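You operate a simulated robot arm through the tools that you are given. There is no shell and no other tool.

The job below is to be done with a simulated robot arm. You get a single attempt, and the scene is never put back.

JOB
Prove the line's stop button.
Fine: run the line, push the button in, try one jog, which must be refused, pull the button out, jog till it shows RUNS CLEAR.

The check looks at the end state, three seconds after you hand in, the way a careful person would. Anything else that was tipped, shoved, dropped, spilled or broken makes it a failure.

ROBOT AND FRAMES
A 6-joint arm with a four-finger gripper, fixed in place. Base frame: the origin is on the floor under the middle of its stand, x ahead of it, y to its left, z up. Units: mm, rad, N and s.
With the tool pointing down near the work surface it reaches from about 460 to 920 mm from the base axis. Its first joint turns from -2.897 to 2.897 rad. Payload 3.43 kg.
Tool frame: the origin (TCP) lies between the finger pads and is the grasp point; the fingertips stand 30 mm ahead of it; z points along the fingers, y is the line along which they close. The gripper opens to 120 mm; its body begins 85 mm behind the TCP.
Orientation is that of the tool frame in the base frame, as a unit quaternion [x, y, z, w]. With the fingers straight down and closing along the base's y, the tool's x points along the base's -x, its y along +y and its z along -z.

CONTROLS
- The arm moves only by the tool step_arm. Its argument "increments" is a list that holds one entry, the list of rows, each a list of 6 numbers: the shift along the tool's x, y, z in mm, then the turn, a rotation vector about the tool's x, y, z in rad. In form: [[[x, y, z, rx, ry, rz], ...]]. A call has 1 to 20 rows; each row shifts and turns the commanded pose from where the row before left it, along the tool's axes as they then stand. "grip" is the finger opening in mm, from 0 to 120, set as the call begins (left out, the last holds). Each row takes 0.2 s and may step no farther than 50 mm and 0.15 rad from the row before; otherwise, or with a gripper value out of range, the whole call is refused. Where a pose cannot be reached the arm comes as near as it can. A force on the tool above 60 N (or 10 N above the force at the start of the call, whichever is more), or a blocked arm, ends the call early, and 0.2 s more pass. The fingers move at their own pace (about 136.2 mm/s each) and stop on an object; they squeeze with about 21 N. The grip force told is the motor's: it shows also when the fingers shut on nothing. Time passes only in rows, and 0.2 s behind the last, so rows that do not move let the fingers close. It gives the time, the measured TCP pose, the force on the tool (base axes), the opening and the grip force at its end, in the units of the frame above (readings bear some noise), with the torque about the TCP (base axes, N m) and any sound that the robot's microphone picked up.
- Cameras (640 x 400 px; columns grow to the right, rows downward): "scene" is fixed at [36.9, -657.5, 1646.8]; the picture's right is [0.38, -0.92, 0.00], its down [-0.77, -0.32, -0.55] and it looks along [0.51, 0.21, -0.84] (base axes); focal length 364 px, centre (320, 200). "wrist" rides on the gripper at [71, -17, -121] in the tool frame; the picture's right is [0.23, 0.97, 0.00], its down [-0.81, 0.19, -0.55] and it looks along [-0.54, 0.13, 0.83] (tool axes); focal length 275 px, centre (320, 200).
- snapshot(camera): a new picture of that camera. The clock stands still meanwhile.
- move_column(by): moves the trunk up (or, below 0, down) by that many mm; the arm rides with it, the base frame stays. It gives what a move gives, with no picture.
- measure_at(camera, pixels): for up to 12 pixels [column, row] of the newest picture of that camera ("zoom" is the newest enlarged one), the place [x, y, z] in the base frame of the surface seen there, good to about 2 mm, but the place of the scene camera against the robot may be out by one fixed shift of up to 25 mm in any direction. The clock stands still meanwhile.
- enlarge(camera, box): a new picture of the part [left, top, right, bottom] of that camera's present view, enlarged. The clock stands still meanwhile.
- sign_off(): hands the job in; it is judged then, once.

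Unless the task says otherwise, let go and move clear before handing in.

The tools are called by a JSON object that holds its "method" and its "body". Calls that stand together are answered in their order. step_arm: Moves the arm, as the interface text tells. Its arguments: {"type":"object","properties":{"increments":{"type":"array"},"grip":{"type":"number"}},"required":["increments"]} The other tools are called the same way: move_column (by) moves the trunk up or down; snapshot (camera) takes a picture; measure_at (camera, pixels) gives the place of the surface under pixels of a picture; enlarge (camera, box) takes an enlarged picture of a part of a camera's view; sign_off () hands the job in.

At the start:

```text
time_s: 0.0
eef_pos: [366.4, -254.7, 1195.6]
tool_rot: [0.0, 1.0, 0.0, 0.0]
force: [-0.1, 0.1, 0.3]
ft_torque: [0.04, 0.0, -0.04]
opening: 119.8
grip_force: 0.0
trunk travel left (down, up): [-225.0, 315.0]
```

scene: 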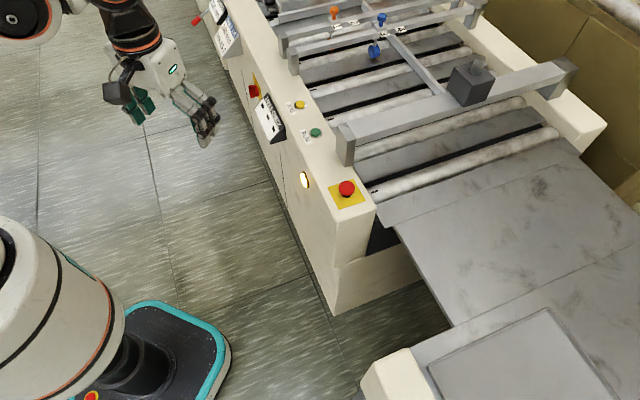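
wrist: 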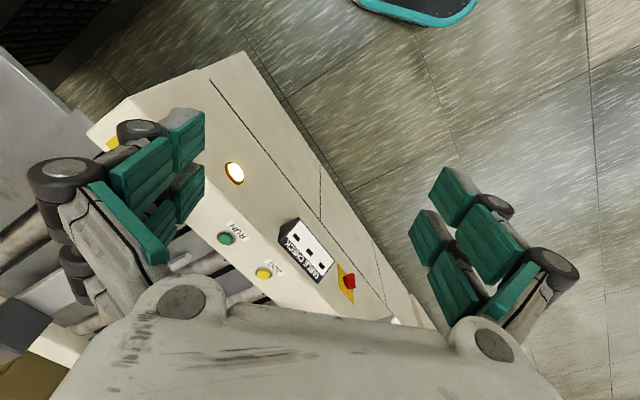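

The scene picture shows a red mushroom button on a yellow plate near (347,188), a green button (316,133), a yellow one (300,105), a lamp (304,180) and a display plate near (270,118). I'll enlarge these areas to read the labels.

{"method": "enlarge", "body": {"camera": "scene", "box": [230, 60, 390, 220]}}

{"method": "enlarge", "body": {"camera": "wrist", "box": [200, 130, 400, 330]}}

{"method": "enlarge", "body": {"camera": "scene", "box": [180, 0, 340, 100]}}

```text
2.50 times, centred on (310, 140) of scene
```

zoom: 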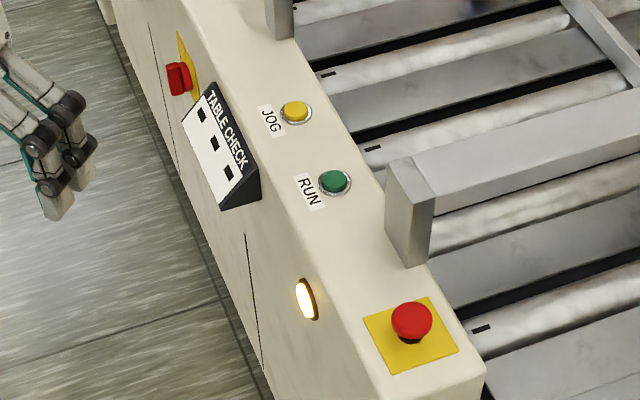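

```text
2.00 times, centred on (300, 230) of wrist
```

zoom: 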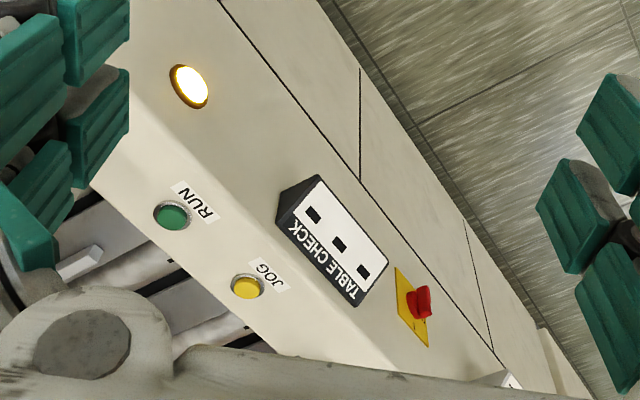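

```text
4.00 times, centred on (260, 50) of scene
```

zoom: 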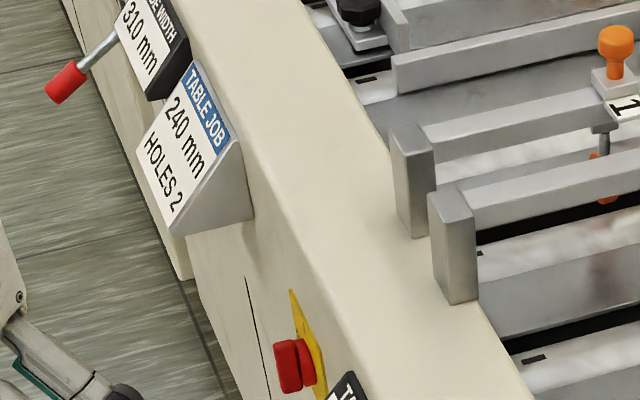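

The labels read RUN (green), JOG (yellow), TABLE CHECK with three dark windows; a red mushroom sits on a yellow plate on top, and a red rotary switch on a yellow plate on the side. I'll measure these from both cameras.

{"method": "measure_at", "body": {"camera": "scene", "pixels": [[347, 187], [333, 202], [345, 208], [363, 200], [356, 183], [316, 132], [306, 134], [300, 104], [304, 180], [270, 118], [254, 90], [345, 150]]}}

{"method": "measure_at", "body": {"camera": "wrist", "pixels": [[226, 239], [240, 232], [263, 273], [273, 266], [235, 173], [300, 250], [349, 282], [112, 143], [180, 100], [240, 60], [345, 288], [218, 247]]}}

```text
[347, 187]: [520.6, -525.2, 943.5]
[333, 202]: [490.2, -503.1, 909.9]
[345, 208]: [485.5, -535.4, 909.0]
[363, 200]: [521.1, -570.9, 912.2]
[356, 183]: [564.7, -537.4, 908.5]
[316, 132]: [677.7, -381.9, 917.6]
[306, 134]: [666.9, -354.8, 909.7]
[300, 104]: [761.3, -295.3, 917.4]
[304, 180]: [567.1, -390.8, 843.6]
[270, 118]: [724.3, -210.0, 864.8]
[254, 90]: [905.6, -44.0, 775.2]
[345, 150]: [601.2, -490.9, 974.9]
```

```text
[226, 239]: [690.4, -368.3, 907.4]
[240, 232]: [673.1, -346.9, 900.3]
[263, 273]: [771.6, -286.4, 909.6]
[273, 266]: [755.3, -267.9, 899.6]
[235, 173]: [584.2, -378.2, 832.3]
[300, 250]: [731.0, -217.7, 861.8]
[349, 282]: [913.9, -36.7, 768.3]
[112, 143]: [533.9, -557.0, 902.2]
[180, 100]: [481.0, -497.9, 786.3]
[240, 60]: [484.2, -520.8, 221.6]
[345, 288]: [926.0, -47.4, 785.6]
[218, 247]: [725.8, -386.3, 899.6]
```

The two cameras agree on the layout (scene offset is roughly +12,+11,-9 mm), with RUN at about (690,-368,907), JOG at (771,-286,909), and the mushroom near (532,-514,934). Before planning presses I'll close the fingers in place to see the shape of the fingertips.

{"method": "step_arm", "body": {"increments": [[[0, 0, 0, 0, 0, 0], [0, 0, 0, 0, 0, 0], [0, 0, 0, 0, 0, 0], [0, 0, 0, 0, 0, 0]]], "grip": 0}}

{"method": "snapshot", "body": {"camera": "wrist"}}

{"method": "enlarge", "body": {"camera": "scene", "box": [80, 0, 240, 160]}}

```text
time_s: 1.0
eef_pos: [366.3, -256.3, 1195.5]
tool_rot: [0.0, 1.0, 0.0, 0.0]
force: [0.5, -0.8, 0.4]
ft_torque: [0.0, 0.01, -0.03]
opening: 0.2
grip_force: 21.2
trunk travel left (down, up): [-225.0, 315.0]
```

```text
taken
```

wrist: 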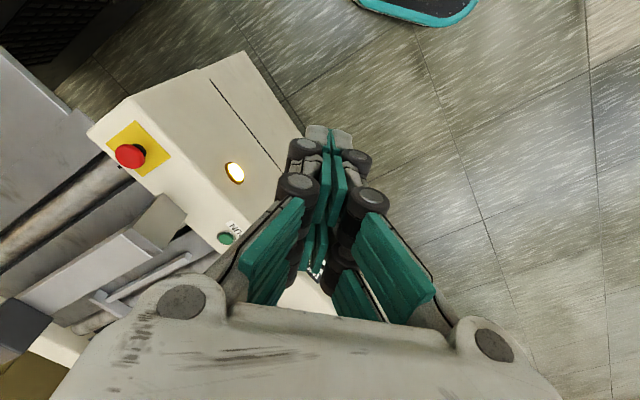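

```text
2.50 times, centred on (160, 80) of scene
```

zoom: 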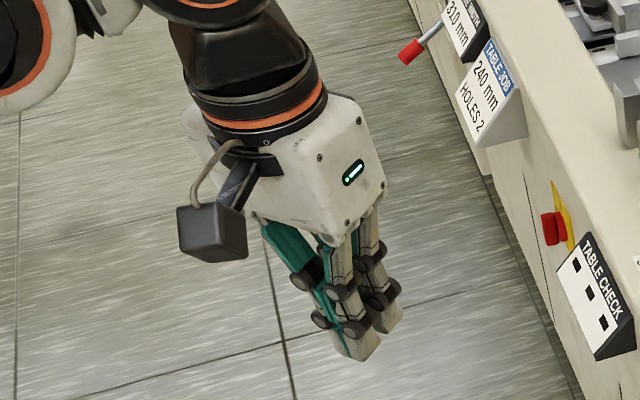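

Now the mushroom shows at (131,155) in the wrist view, and the fingertips end near (328,130). I'll measure both the mushroom and fingertips.

{"method": "measure_at", "body": {"camera": "wrist", "pixels": [[131, 155], [145, 125], [170, 155], [108, 142], [147, 172], [318, 133], [343, 133], [335, 150], [325, 215], [340, 215], [318, 260], [316, 268]]}}

{"method": "enlarge", "body": {"camera": "wrist", "box": [260, 110, 400, 290]}}

{"method": "enlarge", "body": {"camera": "wrist", "box": [80, 90, 240, 250]}}

```text
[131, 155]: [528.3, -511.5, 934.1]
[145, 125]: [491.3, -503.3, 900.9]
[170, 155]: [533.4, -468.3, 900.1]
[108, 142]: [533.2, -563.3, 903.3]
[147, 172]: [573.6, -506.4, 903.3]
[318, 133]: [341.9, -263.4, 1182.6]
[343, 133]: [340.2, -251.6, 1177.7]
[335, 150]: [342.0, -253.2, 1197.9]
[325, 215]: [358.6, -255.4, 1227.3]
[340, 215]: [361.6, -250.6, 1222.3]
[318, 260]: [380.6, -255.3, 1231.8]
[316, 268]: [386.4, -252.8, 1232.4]
```

```text
2.22 times, centred on (330, 200) of wrist
```

zoom: 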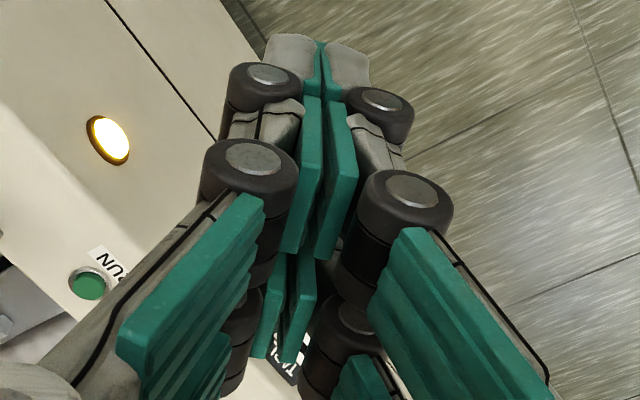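

```text
2.50 times, centred on (160, 170) of wrist
```

zoom: 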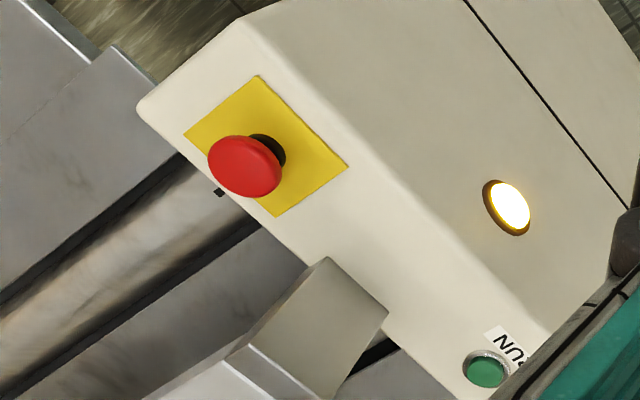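

The mushroom is measured at (528,-511,934) with its plate at z≈901, and the fingers close as two pairs at tool x≈±22 with a gap between. I'll look closer at the red item on the side (254,90) and the other parts of the machine to be sure which one is the stop button.

{"method": "enlarge", "body": {"camera": "scene", "box": [236, 70, 286, 120]}}

{"method": "enlarge", "body": {"camera": "scene", "box": [320, 160, 380, 220]}}

{"method": "enlarge", "body": {"camera": "scene", "box": [180, 0, 260, 60]}}

{"method": "enlarge", "body": {"camera": "scene", "box": [280, 0, 480, 120]}}

```text
8.00 times, centred on (261, 95) of scene
```

zoom: 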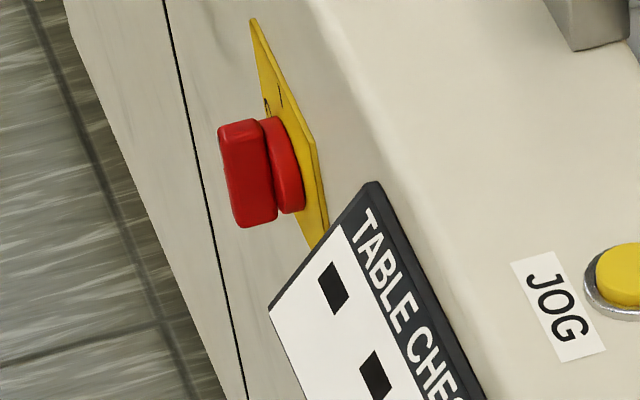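

```text
6.67 times, centred on (350, 190) of scene
```

zoom: 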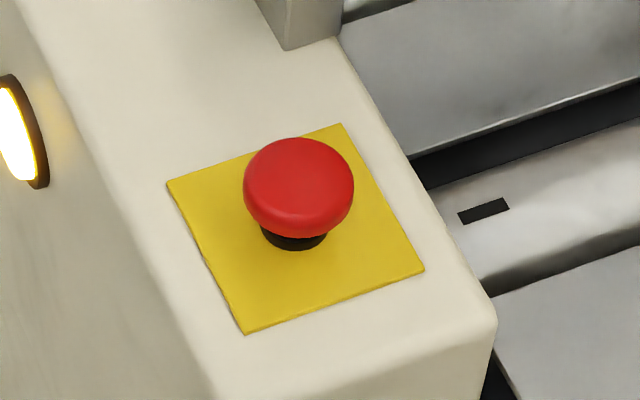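

```text
6.67 times, centred on (220, 30) of scene
```

zoom: 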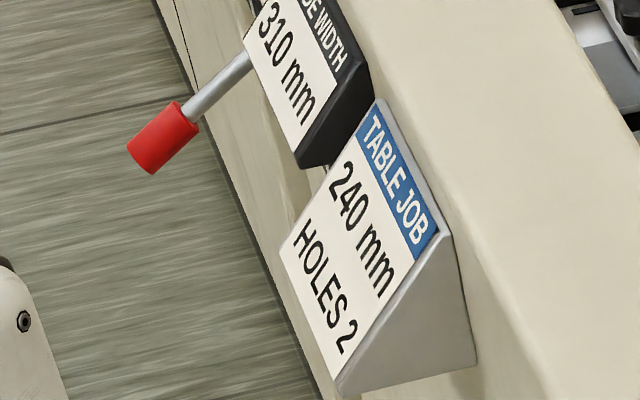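

```text
3.20 times, centred on (380, 60) of scene
```

zoom: 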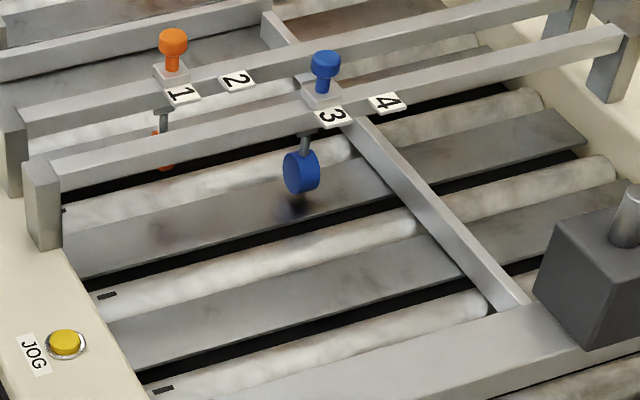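

The side red item is a rotary isolator handle (O/I plate), so the mushroom on the top corner plate is the stop button; the lamp is lit, so the power is on. I'll travel with closed fingers to above RUN and yaw the tool 45° so its x axis lies along the machine, then re-measure.

{"method": "step_arm", "body": {"increments": [[[-38, -10.5, 16, 0, 0, 0], [-38, -10.5, 16, 0, 0, 0], [-38, -10.5, 16, 0, 0, 0], [-38, -10.5, 16, 0, 0, 0], [-38, -10.5, 16, 0, 0, 0], [-38, -10.5, 16, 0, 0, 0], [-38, -10.5, 16, 0, 0, 0], [-38, -10.5, 16, 0, 0, 0], [-38, -10.5, 16, 0, 0, 0], [0, 0, 0, 0, 0, -0.131], [0, 0, 0, 0, 0, -0.131], [0, 0, 0, 0, 0, -0.131], [0, 0, 0, 0, 0, -0.131], [0, 0, 0, 0, 0, -0.131], [0, 0, 0, 0, 0, -0.131], [0, 0, 0, 0, 0, 0]]], "grip": 0}}

{"method": "snapshot", "body": {"camera": "wrist"}}

{"method": "snapshot", "body": {"camera": "scene"}}

```text
time_s: 4.4
eef_pos: [708.3, -349.5, 1052.9]
tool_rot: [-0.385, 0.923, 0.0, 0.0]
force: [0.1, 0.2, -0.5]
ft_torque: [-0.03, -0.02, 0.04]
opening: 0.0
grip_force: 20.9
trunk travel left (down, up): [-225.0, 315.0]
```

```text
taken
```

wrist: 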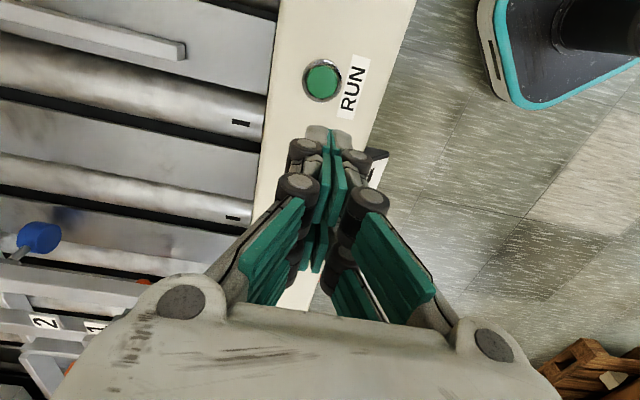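

```text
taken
```

scene: 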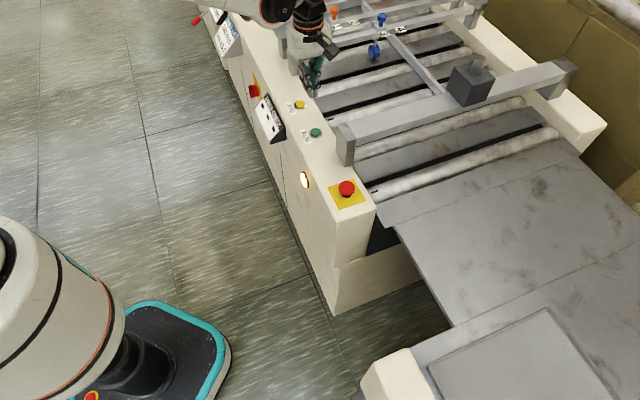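

RUN is clearly seen at (323,81) in the wrist view, just ahead of the fingertips. I'll measure its cap, rim and surroundings precisely.

{"method": "measure_at", "body": {"camera": "wrist", "pixels": [[322, 80], [312, 80], [334, 80], [322, 70], [322, 91], [305, 82], [345, 95], [322, 110], [280, 60], [268, 90], [385, 60], [410, 20]]}}

{"method": "enlarge", "body": {"camera": "wrist", "box": [260, 30, 400, 170]}}

{"method": "measure_at", "body": {"camera": "scene", "pixels": [[345, 135], [350, 128], [340, 145], [293, 48], [300, 105], [290, 60], [347, 187], [272, 112]]}}

```text
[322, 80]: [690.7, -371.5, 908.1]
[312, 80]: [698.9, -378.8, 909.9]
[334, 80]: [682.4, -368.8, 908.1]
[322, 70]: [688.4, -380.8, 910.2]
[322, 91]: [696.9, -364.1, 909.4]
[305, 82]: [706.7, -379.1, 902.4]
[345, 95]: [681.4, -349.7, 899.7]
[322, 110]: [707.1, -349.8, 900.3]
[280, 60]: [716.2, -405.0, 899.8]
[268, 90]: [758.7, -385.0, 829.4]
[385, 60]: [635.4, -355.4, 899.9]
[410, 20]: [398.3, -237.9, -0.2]
```

```text
2.86 times, centred on (330, 100) of wrist
```

zoom: 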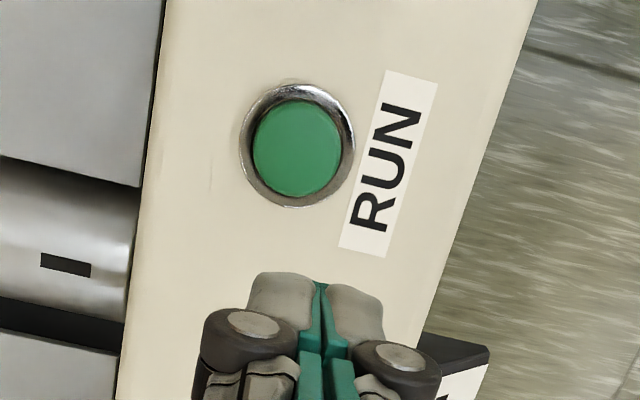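

```text
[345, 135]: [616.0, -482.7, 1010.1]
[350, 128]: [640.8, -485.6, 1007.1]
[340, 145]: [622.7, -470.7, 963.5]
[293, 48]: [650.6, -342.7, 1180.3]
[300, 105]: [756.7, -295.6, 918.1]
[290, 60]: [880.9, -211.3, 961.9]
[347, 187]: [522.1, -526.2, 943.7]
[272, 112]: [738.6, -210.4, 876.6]
```

RUN's cap centre is (691,-372,909) with panel at z≈900, and the post beside the stop button tops out near z≈1001. I'll measure the fingertip pair in the enlarged picture to know which tool x it presses at.

{"method": "measure_at", "body": {"camera": "zoom", "pixels": [[285, 276], [350, 290], [280, 300], [360, 310], [318, 292], [318, 310], [258, 300], [380, 330], [310, 370], [340, 370], [285, 272], [350, 286]]}}

{"method": "enlarge", "body": {"camera": "scene", "box": [270, 20, 370, 120]}}

```text
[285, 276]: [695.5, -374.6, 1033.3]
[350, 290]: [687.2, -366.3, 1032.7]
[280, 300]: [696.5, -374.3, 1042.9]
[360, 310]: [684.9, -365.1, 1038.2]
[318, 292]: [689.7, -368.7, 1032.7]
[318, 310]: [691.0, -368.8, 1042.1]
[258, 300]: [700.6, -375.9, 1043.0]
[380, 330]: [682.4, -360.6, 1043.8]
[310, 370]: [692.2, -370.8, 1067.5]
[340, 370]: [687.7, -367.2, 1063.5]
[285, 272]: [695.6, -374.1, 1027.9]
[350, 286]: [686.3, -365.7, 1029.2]
```

```text
4.00 times, centred on (320, 70) of scene
```

zoom: 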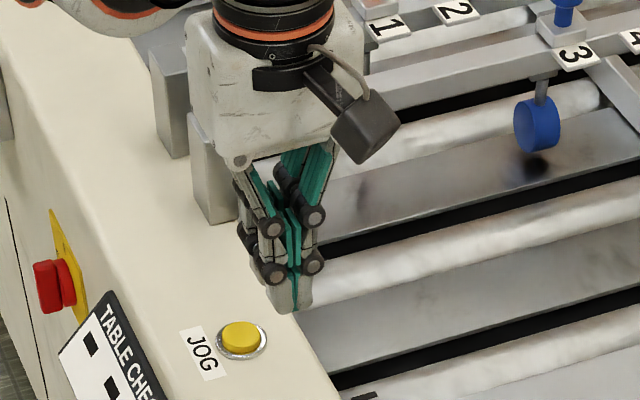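

The +x finger pair's outer face lies at tool x≈27 and tip centre near 18–20, so I'll put that pair over RUN and tilt 0.15 rad to lift the other pair. First I move to hover about 33 mm above the button.

{"method": "step_arm", "body": {"increments": [[[6.6, -2, 26, 0, 0, 0], [6.6, -2, 26, 0, 0, 0], [0, 0, 26, 0, 0, 0], [0, 0, 0, 0, -0.15, 0], [0, 0, 0, 0, 0, 0]]], "grip": 0}}

{"method": "snapshot", "body": {"camera": "wrist"}}

{"method": "enlarge", "body": {"camera": "scene", "box": [270, 60, 370, 160]}}

```text
time_s: 5.6
eef_pos: [702.4, -363.0, 975.1]
tool_rot: [-0.382, 0.921, 0.029, 0.07]
force: [-0.3, -1.5, 0.1]
ft_torque: [0.01, -0.02, 0.01]
opening: 0.0
grip_force: 20.7
trunk travel left (down, up): [-225.0, 315.0]
```

```text
taken
```

wrist: 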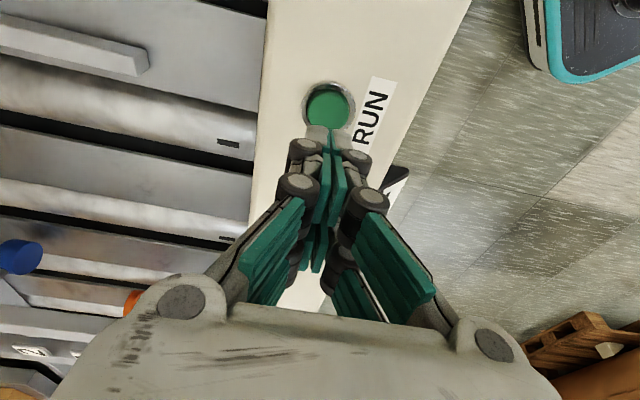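

```text
4.00 times, centred on (320, 110) of scene
```

zoom: 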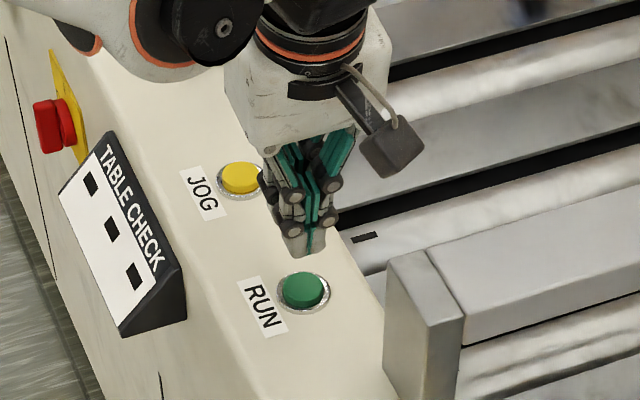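

The tip pair hangs right above RUN in both views (scene zoom tip (300,255), button (303,290)). I'll descend to just above the cap, then press in small steps.

{"method": "step_arm", "body": {"increments": [[[1.5, 0, 9.9, 0, 0, 0], [1.5, 0, 9.9, 0, 0, 0], [1.2, 0, 7.9, 0, 0, 0], [0, 0, 0, 0, 0, 0]]], "grip": 0}}

{"method": "enlarge", "body": {"camera": "scene", "box": [280, 80, 360, 160]}}

```text
time_s: 6.6
eef_pos: [702.6, -363.6, 944.5]
tool_rot: [-0.382, 0.921, 0.029, 0.069]
force: [0.9, 0.5, -0.8]
ft_torque: [0.0, -0.03, 0.01]
opening: 0.1
grip_force: 20.5
trunk travel left (down, up): [-225.0, 315.0]
```

```text
5.00 times, centred on (320, 120) of scene
```

zoom: 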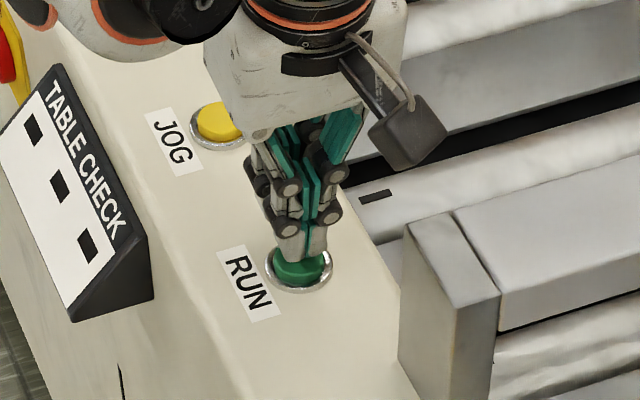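

The tips sit just over the RUN cap with no force yet (TCP z 944.5). I'll press in 1.5 mm steps.

{"method": "step_arm", "body": {"increments": [[[0.22, 0, 1.48, 0, 0, 0], [0.22, 0, 1.48, 0, 0, 0], [0.22, 0, 1.48, 0, 0, 0]]], "grip": 0}}

```text
time_s: 7.4
eef_pos: [702.4, -362.1, 941.2]
tool_rot: [-0.383, 0.921, 0.029, 0.07]
force: [-0.2, 0.4, -0.9]
ft_torque: [0.02, -0.04, 0.01]
opening: 0.0
grip_force: 21.0
trunk travel left (down, up): [-225.0, 315.0]
```

No contact force yet at z 941.2; I continue downward in small steps.

{"method": "step_arm", "body": {"increments": [[[0.22, 0, 1.48, 0, 0, 0], [0.22, 0, 1.48, 0, 0, 0]]], "grip": 0}}

{"method": "enlarge", "body": {"camera": "scene", "box": [290, 100, 340, 150]}}

```text
time_s: 8.0
eef_pos: [702.9, -361.5, 939.4]
tool_rot: [-0.383, 0.921, 0.029, 0.069]
force: [0.0, 1.1, 0.2]
ft_torque: [-0.04, 0.03, 0.0]
opening: 0.2
grip_force: 20.8
trunk travel left (down, up): [-225.0, 315.0]
```

```text
8.00 times, centred on (315, 125) of scene
```

zoom: 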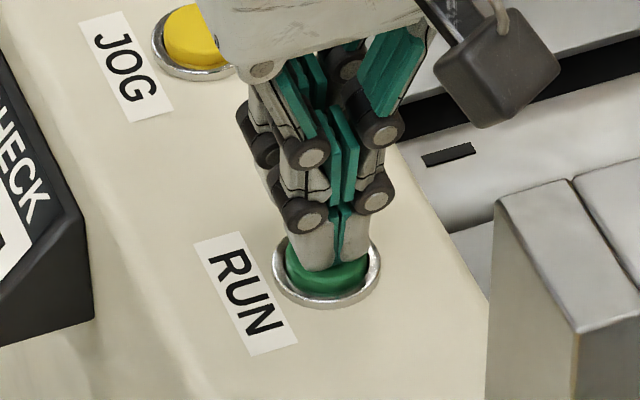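

The tips are about to touch the RUN cap near (330,265), still with zero force at z 939.4. Continuing down.

{"method": "step_arm", "body": {"increments": [[[0.22, 0, 1.48, 0, 0, 0], [0.22, 0, 1.48, 0, 0, 0]]], "grip": 0}}

```text
time_s: 8.6
eef_pos: [702.9, -360.7, 937.0]
tool_rot: [-0.383, 0.921, 0.03, 0.069]
force: [0.9, -0.1, 2.2]
ft_torque: [-0.02, 0.02, 0.01]
opening: 6.0
grip_force: 33.4
trunk travel left (down, up): [-225.0, 315.0]
heard: click
```

A click was heard at z 937 with 2.2 N, so RUN was pressed. I'll back straight up and check the pictures.

{"method": "step_arm", "body": {"increments": [[[-1.5, 0, -9.9, 0, 0, 0], [-3, 0, -19.8, 0, 0, 0], [-4.5, 0, -29.7, 0, 0, 0], [0, 0, 0, 0, 0.15, 0], [0, 0, -30, 0, 0, 0], [0, 0, 0, 0, 0, 0]]], "grip": 0}}

{"method": "snapshot", "body": {"camera": "scene"}}

{"method": "snapshot", "body": {"camera": "wrist"}}

{"method": "enlarge", "body": {"camera": "scene", "box": [230, 60, 390, 220]}}

```text
time_s: 10.0
eef_pos: [701.3, -360.7, 1026.7]
tool_rot: [-0.384, 0.923, 0.0, 0.0]
force: [-0.9, -0.3, 0.4]
ft_torque: [0.03, -0.02, 0.0]
opening: 0.0
grip_force: 33.3
trunk travel left (down, up): [-225.0, 315.0]
```

```text
taken
```

scene: 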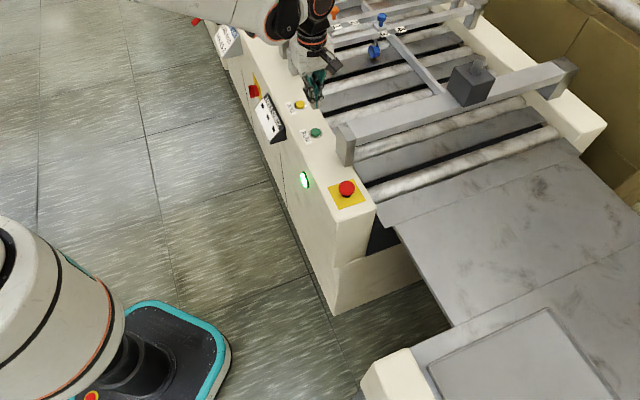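

```text
taken
```

wrist: 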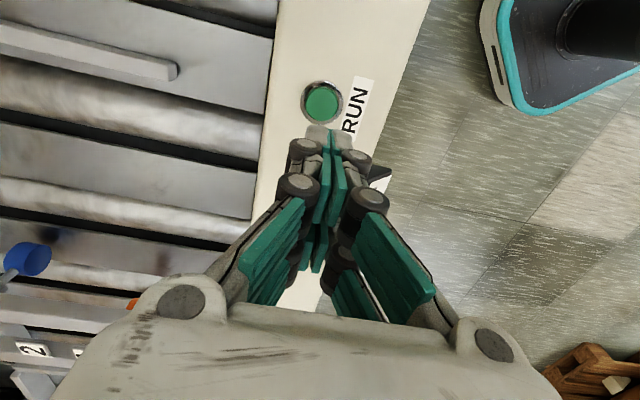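

```text
2.50 times, centred on (310, 140) of scene
```

zoom: 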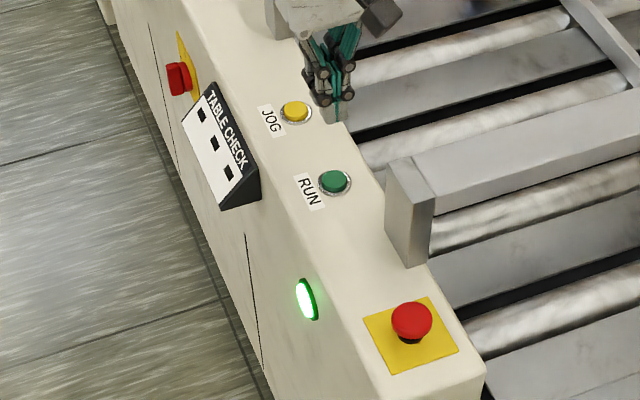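

The lamp is now green and the roller dashes are blurred, so the line runs. Next I rise above the post height and travel to above the red mushroom.

{"method": "step_arm", "body": {"increments": [[[0, 0, -40, 0, 0, 0], [0, 0, -30, 0, 0, 0], [38, 2.5, 0, 0, 0, 0], [38, 2.5, 0, 0, 0, 0], [38, 2.5, 0, 0, 0, 0], [38, 2.5, 0, 0, 0, 0], [38, 2.5, 0, 0, 0, 0], [38, 2.5, 0, 0, 0, 0], [0, 0, 0, 0, 0, 0]]], "grip": 0}}

{"method": "snapshot", "body": {"camera": "wrist"}}

{"method": "snapshot", "body": {"camera": "scene"}}

```text
time_s: 12.0
eef_pos: [529.8, -513.2, 1094.0]
tool_rot: [-0.383, 0.924, 0.0, 0.0]
force: [-0.2, -0.9, -0.1]
ft_torque: [-0.02, -0.01, 0.01]
opening: 0.1
grip_force: 33.4
trunk travel left (down, up): [-225.0, 315.0]
```

```text
taken
```

wrist: 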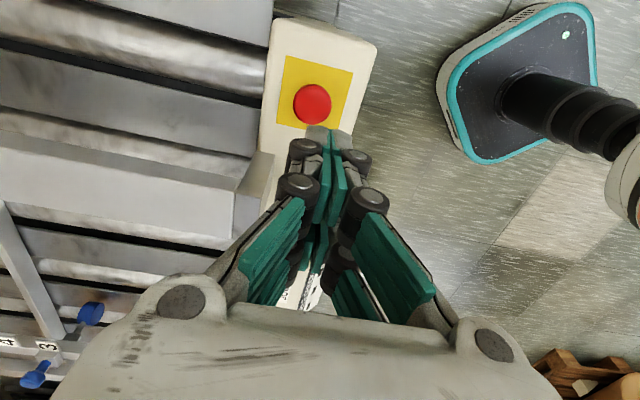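

```text
taken
```

scene: 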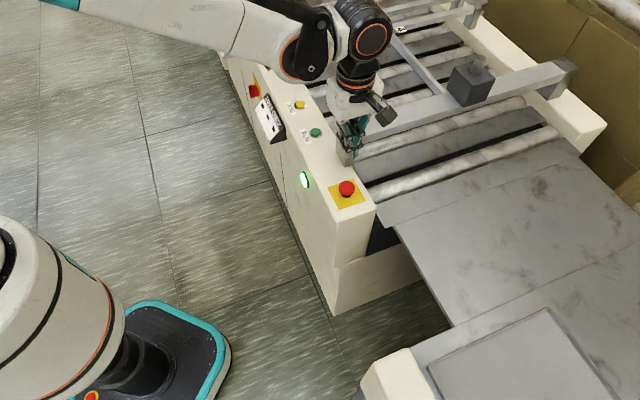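

The mushroom shows at (312,103) in the wrist view on its yellow plate. I'll measure its cap edges and the post nearby.

{"method": "measure_at", "body": {"camera": "wrist", "pixels": [[312, 103], [296, 103], [328, 103], [312, 88], [312, 118], [300, 92], [325, 115], [285, 65], [350, 75], [282, 122], [255, 165], [270, 165]]}}

{"method": "enlarge", "body": {"camera": "wrist", "box": [240, 20, 400, 180]}}

```text
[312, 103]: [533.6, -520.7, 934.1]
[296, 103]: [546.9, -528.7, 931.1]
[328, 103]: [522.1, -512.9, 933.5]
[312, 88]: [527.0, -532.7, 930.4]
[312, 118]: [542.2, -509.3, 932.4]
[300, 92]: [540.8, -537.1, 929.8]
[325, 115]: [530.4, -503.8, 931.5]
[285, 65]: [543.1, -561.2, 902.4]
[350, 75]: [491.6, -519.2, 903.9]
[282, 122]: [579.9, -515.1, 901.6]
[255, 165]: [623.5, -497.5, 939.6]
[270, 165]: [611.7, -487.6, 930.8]
```

```text
2.50 times, centred on (320, 100) of wrist
```

zoom: 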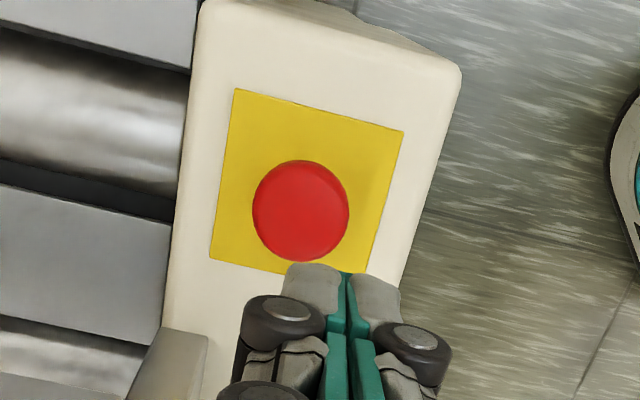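

Correcting for the viewing slant, the cap centre is about (534,-518), top z≈934, diameter ≈37 mm. I'll shift 6 mm and come down to about 10 mm above it.

{"method": "step_arm", "body": {"increments": [[[0.1, -1.6, 30, 0, 0, 0], [0.1, -1.6, 30, 0, 0, 0], [0.1, -1.6, 30, 0, 0, 0], [0.1, -1.6, 28, 0, 0, 0], [0, 0, 0, 0, 0, 0]]], "grip": 0}}

{"method": "snapshot", "body": {"camera": "wrist"}}

{"method": "enlarge", "body": {"camera": "scene", "box": [300, 140, 380, 220]}}

```text
time_s: 13.2
eef_pos: [535.4, -518.7, 978.3]
tool_rot: [-0.384, 0.923, 0.0, 0.001]
force: [0.8, 0.0, -0.5]
ft_torque: [0.01, -0.02, 0.0]
opening: 0.0
grip_force: 33.4
trunk travel left (down, up): [-225.0, 315.0]
```

```text
taken
```

wrist: 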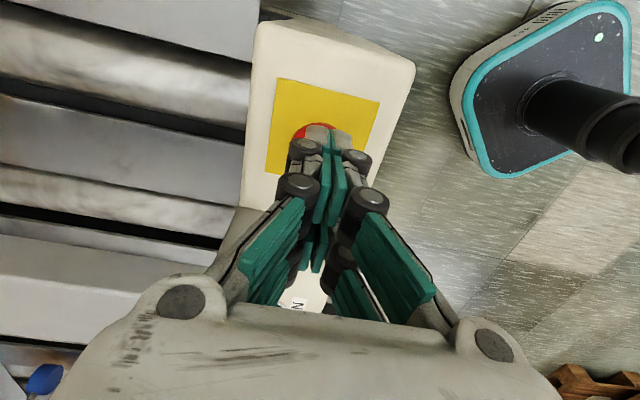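

```text
5.00 times, centred on (340, 180) of scene
```

zoom: 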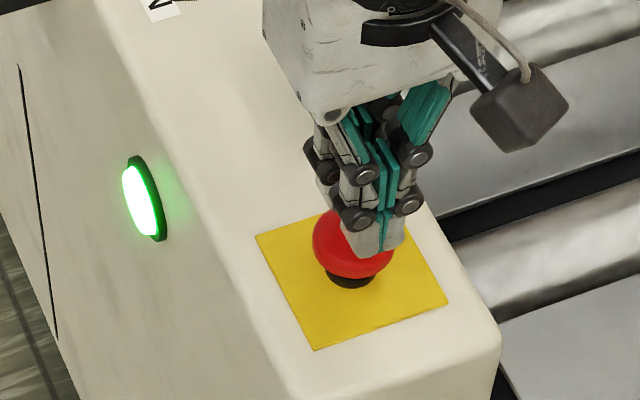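

The fingertips are centred above the cap within a few mm (cap's left edge at col 293, expected centre col 320). I'll descend and push in small steps, watching for a click.

{"method": "step_arm", "body": {"increments": [[[0.5, 0.5, 6, 0, 0, 0], [0.5, 0.5, 5, 0, 0, 0], [0, 0, 2, 0, 0, 0], [0, 0, 2, 0, 0, 0]]], "grip": 0}}

```text
time_s: 14.2
eef_pos: [533.1, -517.5, 962.5]
tool_rot: [-0.384, 0.923, 0.0, 0.0]
force: [0.3, 0.1, 0.5]
ft_torque: [0.02, -0.04, 0.02]
opening: 0.0
grip_force: 33.3
trunk travel left (down, up): [-225.0, 315.0]
```

Still no contact at z 962.5. I continue down 2 mm at a time.

{"method": "step_arm", "body": {"increments": [[[0, 0, 2, 0, 0, 0], [0, 0, 2, 0, 0, 0]]], "grip": 0}}

```text
time_s: 14.8
eef_pos: [533.5, -517.9, 957.8]
tool_rot: [-0.384, 0.923, 0.0, 0.0]
force: [1.2, 1.9, 1.7]
ft_torque: [0.02, -0.01, -0.04]
opening: 6.0
grip_force: 33.3
trunk travel left (down, up): [-225.0, 315.0]
```

Contact began (1.7 N, tips splayed slightly to 6 mm). Continuing the push.

{"method": "step_arm", "body": {"increments": [[[0, 0, 2, 0, 0, 0], [0, 0, 2, 0, 0, 0]]], "grip": 0}}

```text
time_s: 15.4
eef_pos: [532.1, -517.2, 954.8]
tool_rot: [-0.383, 0.924, 0.0, 0.0]
force: [-0.3, -0.2, 0.2]
ft_torque: [0.0, -0.02, -0.02]
opening: 0.1
grip_force: 33.6
trunk travel left (down, up): [-225.0, 315.0]
```

The force dropped back to zero with fingers closed again at z 954.8; I'll look before going on.

{"method": "snapshot", "body": {"camera": "wrist"}}

{"method": "enlarge", "body": {"camera": "scene", "box": [300, 150, 370, 220]}}

```text
taken
```

wrist: 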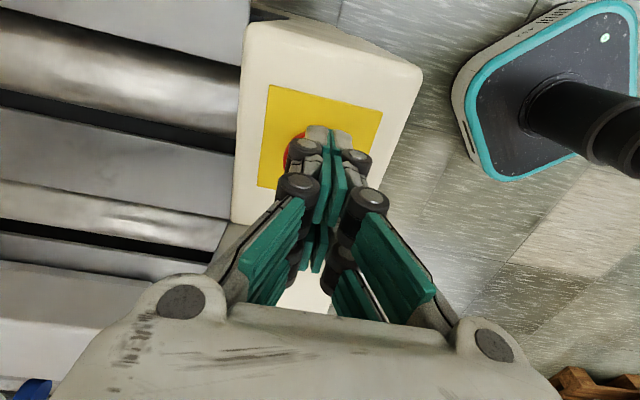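

```text
5.71 times, centred on (335, 185) of scene
```

zoom: 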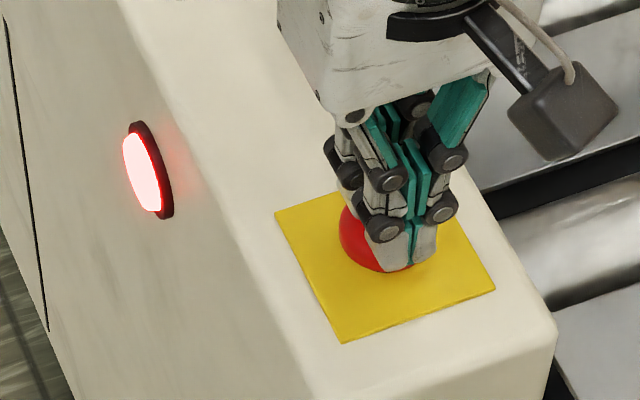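

The lamp turned red and the cap sits lower, so the stop button has latched in. I'll retract straight up and look before trying one jog.

{"method": "step_arm", "body": {"increments": [[[0, 0, -20, 0, 0, 0], [0, 0, -40, 0, 0, 0], [0, 0, -40, 0, 0, 0], [0, 0, -40, 0, 0, 0], [0, 0, 0, 0, 0, 0]]], "grip": 0}}

{"method": "snapshot", "body": {"camera": "wrist"}}

{"method": "enlarge", "body": {"camera": "scene", "box": [230, 60, 390, 220]}}

```text
time_s: 16.6
eef_pos: [532.3, -519.5, 1097.7]
tool_rot: [-0.384, 0.923, 0.0, 0.0]
force: [-0.3, 0.8, -0.6]
ft_torque: [0.01, -0.06, -0.02]
opening: 0.0
grip_force: 33.1
trunk travel left (down, up): [-225.0, 315.0]
```

```text
taken
```

wrist: 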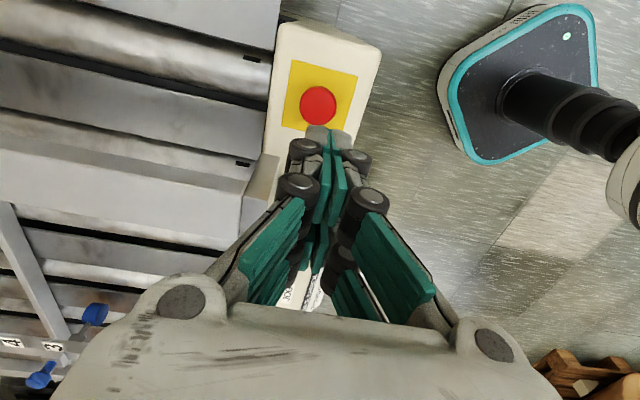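

```text
2.50 times, centred on (310, 140) of scene
```

zoom: 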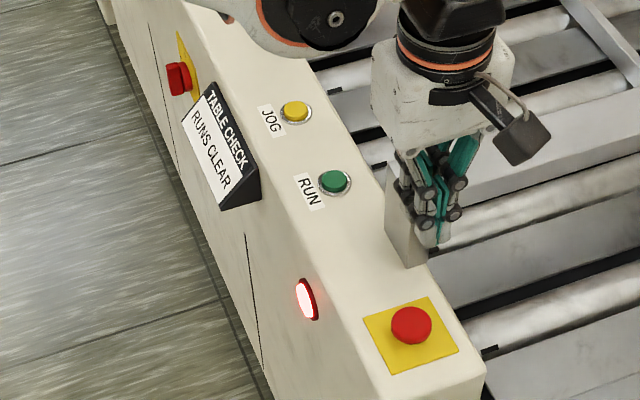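

The lamp is red, the rollers have stopped (dashes visible again), and the display now reads RUNS CLEAR already from the run. I'll still follow the procedure: record the cap's pressed position, then go try one jog.

{"method": "measure_at", "body": {"camera": "wrist", "pixels": [[317, 105], [302, 105], [333, 105], [317, 90], [317, 119], [295, 70], [290, 118]]}}

{"method": "enlarge", "body": {"camera": "wrist", "box": [260, 50, 370, 160]}}

{"method": "enlarge", "body": {"camera": "scene", "box": [250, 80, 350, 180]}}

```text
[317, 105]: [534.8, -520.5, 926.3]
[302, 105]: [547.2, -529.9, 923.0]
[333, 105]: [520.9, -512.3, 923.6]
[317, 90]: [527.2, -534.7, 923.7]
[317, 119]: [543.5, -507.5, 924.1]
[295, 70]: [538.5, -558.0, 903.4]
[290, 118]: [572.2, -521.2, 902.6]
```

```text
3.64 times, centred on (315, 105) of wrist
```

zoom: 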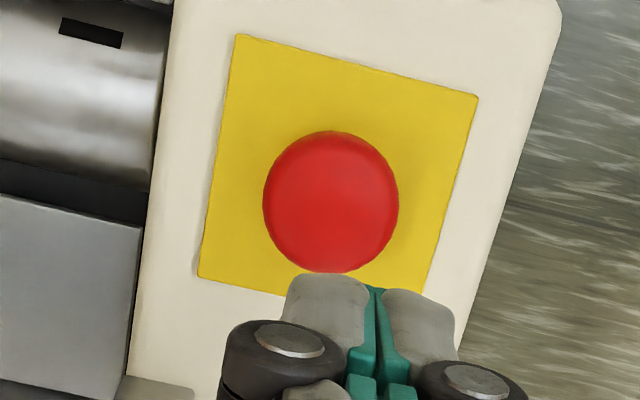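

```text
4.00 times, centred on (300, 130) of scene
```

zoom: 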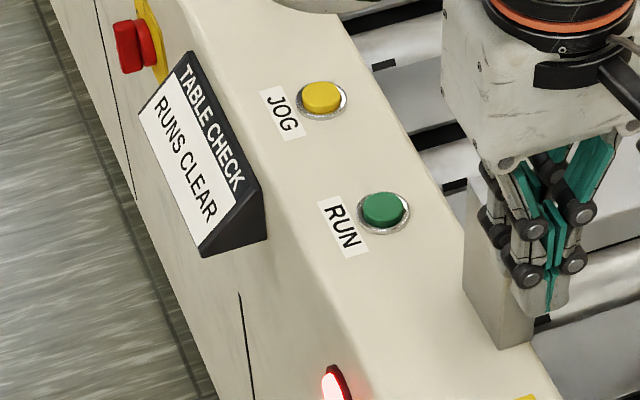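

Pressed cap top is z≈926 (8 mm travel), centred near (535,-519). Now I travel at safe height to above JOG for the one attempt.

{"method": "step_arm", "body": {"increments": [[[-38.6, -0.8, 0, 0, 0, 0], [-38.6, -0.8, 0, 0, 0, 0], [-38.6, -0.8, 0, 0, 0, 0], [-38.6, -0.8, 0, 0, 0, 0], [-38.6, -0.8, 0, 0, 0, 0], [-38.6, -0.8, 0, 0, 0, 0], [-38.6, -0.8, 0, 0, 0, 0], [-38.6, -0.8, 0, 0, 0, 0], [-38.6, -0.8, 0, 0, 0, 0], [0, 0, 40, 0, 0, 0], [0, 0, 0, 0, 0, 0]]], "grip": 0}}

{"method": "snapshot", "body": {"camera": "wrist"}}

{"method": "snapshot", "body": {"camera": "scene"}}

```text
time_s: 19.0
eef_pos: [783.2, -276.9, 1056.4]
tool_rot: [-0.384, 0.924, 0.0, 0.0]
force: [0.8, 0.1, -0.6]
ft_torque: [0.02, -0.01, -0.01]
opening: 0.0
grip_force: 33.3
trunk travel left (down, up): [-225.0, 315.0]
```

```text
taken
```

wrist: 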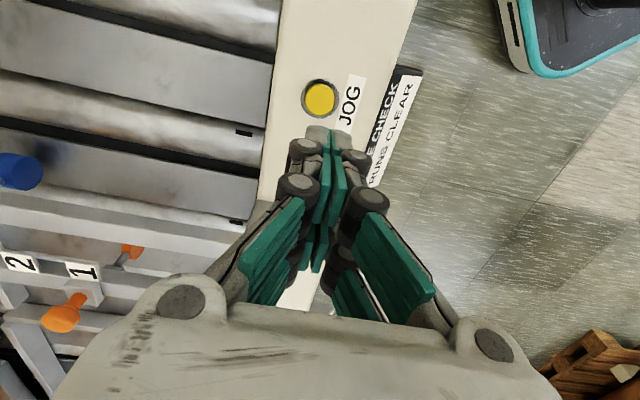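

```text
taken
```

scene: 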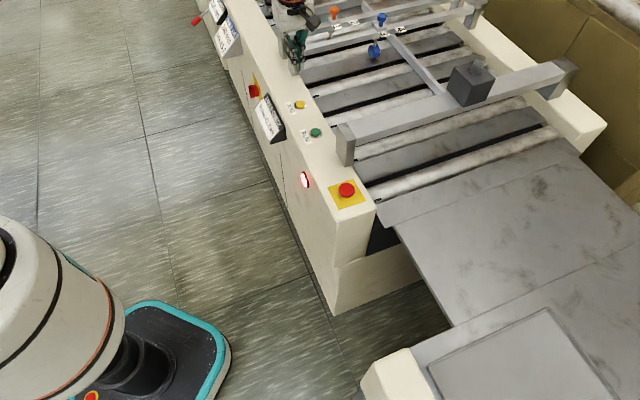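

JOG is at (320,97) in the wrist view. I measure its centre precisely.

{"method": "measure_at", "body": {"camera": "wrist", "pixels": [[320, 97], [310, 97], [331, 97], [320, 87], [320, 107], [346, 108], [300, 120]]}}

{"method": "enlarge", "body": {"camera": "wrist", "box": [280, 50, 380, 150]}}

```text
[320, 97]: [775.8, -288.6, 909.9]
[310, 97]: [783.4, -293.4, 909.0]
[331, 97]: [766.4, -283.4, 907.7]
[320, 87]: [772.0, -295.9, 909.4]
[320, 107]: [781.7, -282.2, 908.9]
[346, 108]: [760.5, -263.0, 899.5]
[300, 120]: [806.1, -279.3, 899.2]
```

```text
4.00 times, centred on (330, 100) of wrist
```

zoom: 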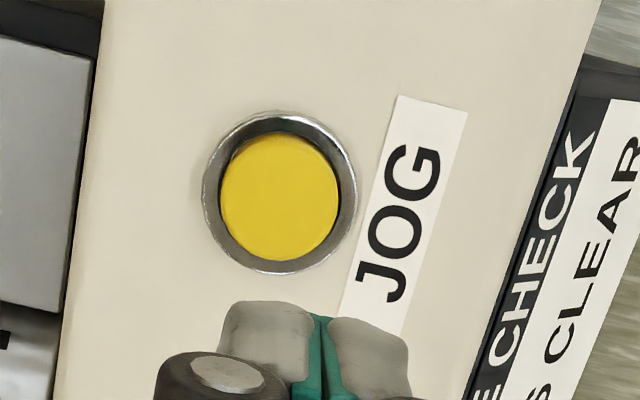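

JOG's centre is about (776.5,-287.5,909). I'll align with the same offset used for RUN, tilt, and come down to hover a few mm above the cap.

{"method": "step_arm", "body": {"increments": [[[-2, -1.4, 27, 0, 0, 0], [-2, -1.4, 27, 0, 0, 0], [0, 0, 27, 0, 0, 0], [0, 0, 0, 0, -0.15, 0], [1.5, 0, 9.9, 0, 0, 0], [1.5, 0, 9.9, 0, 0, 0], [1.2, 0, 7.9, 0, 0, 0], [0, 0, 0, 0, 0, 0]]], "grip": 0}}

{"method": "snapshot", "body": {"camera": "wrist"}}

{"method": "enlarge", "body": {"camera": "scene", "box": [270, 70, 330, 130]}}

```text
time_s: 20.8
eef_pos: [788.1, -275.1, 944.3]
tool_rot: [-0.383, 0.921, 0.029, 0.069]
force: [-0.4, -0.2, 0.2]
ft_torque: [-0.03, 0.01, 0.03]
opening: 0.1
grip_force: 33.1
trunk travel left (down, up): [-225.0, 315.0]
```

```text
taken
```

wrist: 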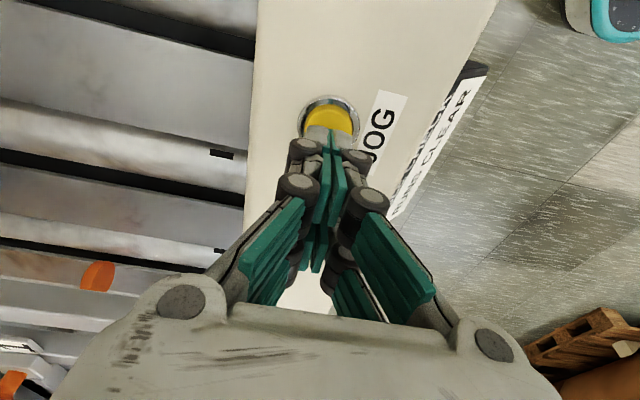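

```text
6.67 times, centred on (300, 100) of scene
```

zoom: 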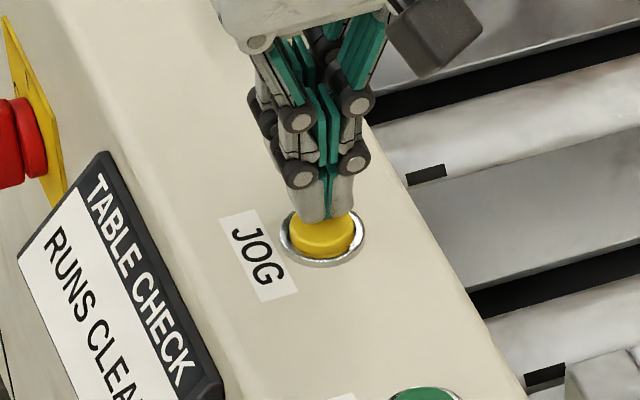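

The tips hover over the JOG cap at (325,215) in the zoom. I'll go down 4.5 mm first, then make the press.

{"method": "step_arm", "body": {"increments": [[[0.22, 0, 1.48, 0, 0, 0], [0.22, 0, 1.48, 0, 0, 0], [0.22, 0, 1.48, 0, 0, 0]]], "grip": 0}}

```text
time_s: 21.6
eef_pos: [788.9, -275.2, 941.2]
tool_rot: [-0.383, 0.921, 0.03, 0.069]
force: [0.7, 0.3, 0.3]
ft_torque: [-0.01, -0.01, 0.02]
opening: 0.0
grip_force: 33.3
trunk travel left (down, up): [-225.0, 315.0]
```

No contact yet at z 941.2; pressing on slowly.

{"method": "step_arm", "body": {"increments": [[[0.22, 0, 1.48, 0, 0, 0], [0.22, 0, 1.48, 0, 0, 0], [0.22, 0, 1.48, 0, 0, 0]]], "grip": 0}}

```text
time_s: 22.4
eef_pos: [789.3, -275.0, 935.8]
tool_rot: [-0.382, 0.921, 0.028, 0.069]
force: [0.6, -0.4, 0.8]
ft_torque: [-0.01, 0.02, 0.0]
opening: 6.1
grip_force: 33.5
trunk travel left (down, up): [-225.0, 315.0]
heard: click
```

A click was heard: the single jog attempt is made. I retract straight up and look at the display and lamp.

{"method": "step_arm", "body": {"increments": [[[-1.5, 0, -9.9, 0, 0, 0], [-3, 0, -19.8, 0, 0, 0], [-4.5, 0, -29.7, 0, 0, 0], [0, 0, 0, 0, 0.15, 0], [0, 0, -40, 0, 0, 0], [0, 0, -40, 0, 0, 0], [0, 0, 0, 0, 0, 0]]], "grip": 0}}

{"method": "snapshot", "body": {"camera": "wrist"}}

{"method": "enlarge", "body": {"camera": "scene", "box": [230, 60, 390, 220]}}

{"method": "enlarge", "body": {"camera": "scene", "box": [240, 80, 300, 140]}}

```text
time_s: 24.0
eef_pos: [789.3, -277.1, 1077.1]
tool_rot: [-0.384, 0.923, 0.0, 0.0]
force: [0.7, -0.3, 0.2]
ft_torque: [-0.02, 0.01, 0.0]
opening: 0.0
grip_force: 33.4
trunk travel left (down, up): [-225.0, 315.0]
```

```text
taken
```

wrist: 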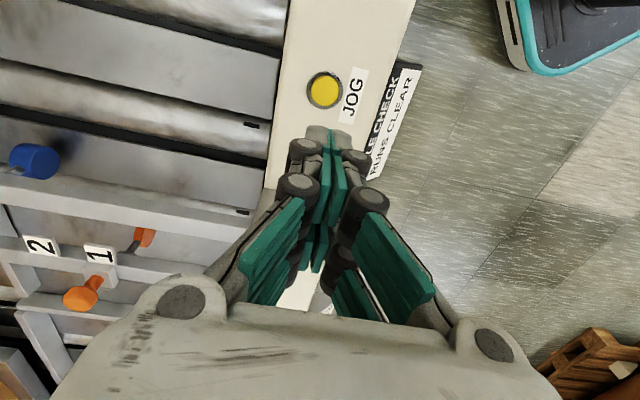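

```text
2.50 times, centred on (310, 140) of scene
```

zoom: 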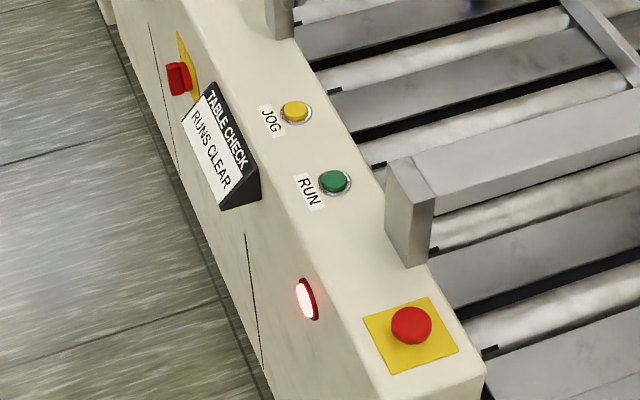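

```text
6.67 times, centred on (270, 110) of scene
```

zoom: 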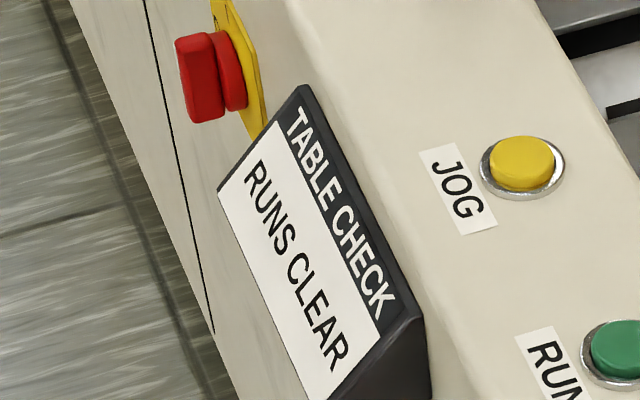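

The jog was refused: lamp still red and the roller dashes are unmoved. Now I travel back above the stop button at safe height to pull it out.

{"method": "step_arm", "body": {"increments": [[[39, 1, 0, 0, 0, 0], [39, 1, 0, 0, 0, 0], [39, 1, 0, 0, 0, 0], [39, 1, 0, 0, 0, 0], [39, 1, 0, 0, 0, 0], [39, 1, 0, 0, 0, 0], [39, 1, 0, 0, 0, 0], [39, 1, 0, 0, 0, 0], [39, 1, 0, 0, 0, 0], [0, 0, 0, 0, 0, 0]]], "grip": 0}}

{"method": "step_arm", "body": {"increments": [[[0, 0, 0, 0, 0, 0], [0, 0, 0, 0, 0, 0], [0, 0, 0, 0, 0, 0]]], "grip": 76}}

{"method": "snapshot", "body": {"camera": "wrist"}}

{"method": "snapshot", "body": {"camera": "scene"}}

```text
time_s: 26.2
eef_pos: [534.1, -516.4, 1075.7]
tool_rot: [-0.384, 0.923, 0.0, 0.0]
force: [-0.1, -0.1, -0.6]
ft_torque: [0.01, 0.01, 0.01]
opening: 0.0
grip_force: 33.2
trunk travel left (down, up): [-225.0, 315.0]
```

```text
time_s: 27.0
eef_pos: [533.3, -516.6, 1076.6]
tool_rot: [-0.383, 0.924, 0.0, 0.0]
force: [-0.3, 0.6, -0.6]
ft_torque: [-0.04, -0.05, 0.01]
opening: 76.0
grip_force: 0.1
trunk travel left (down, up): [-225.0, 315.0]
```

```text
taken
```

wrist: 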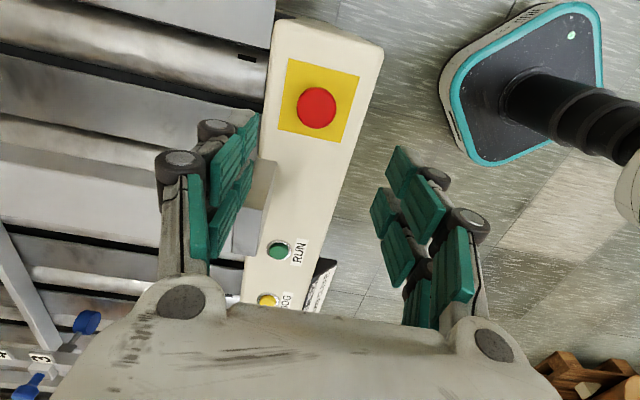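

```text
taken
```

scene: 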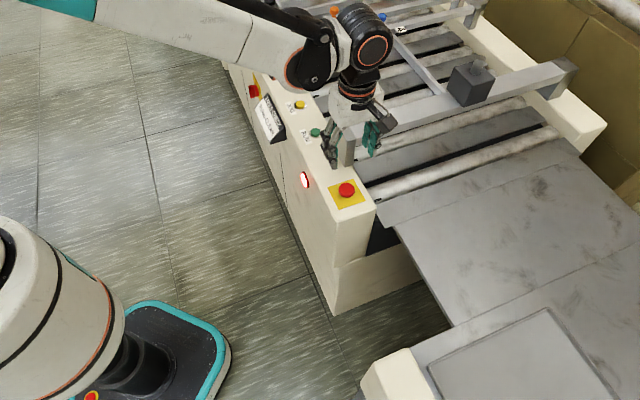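

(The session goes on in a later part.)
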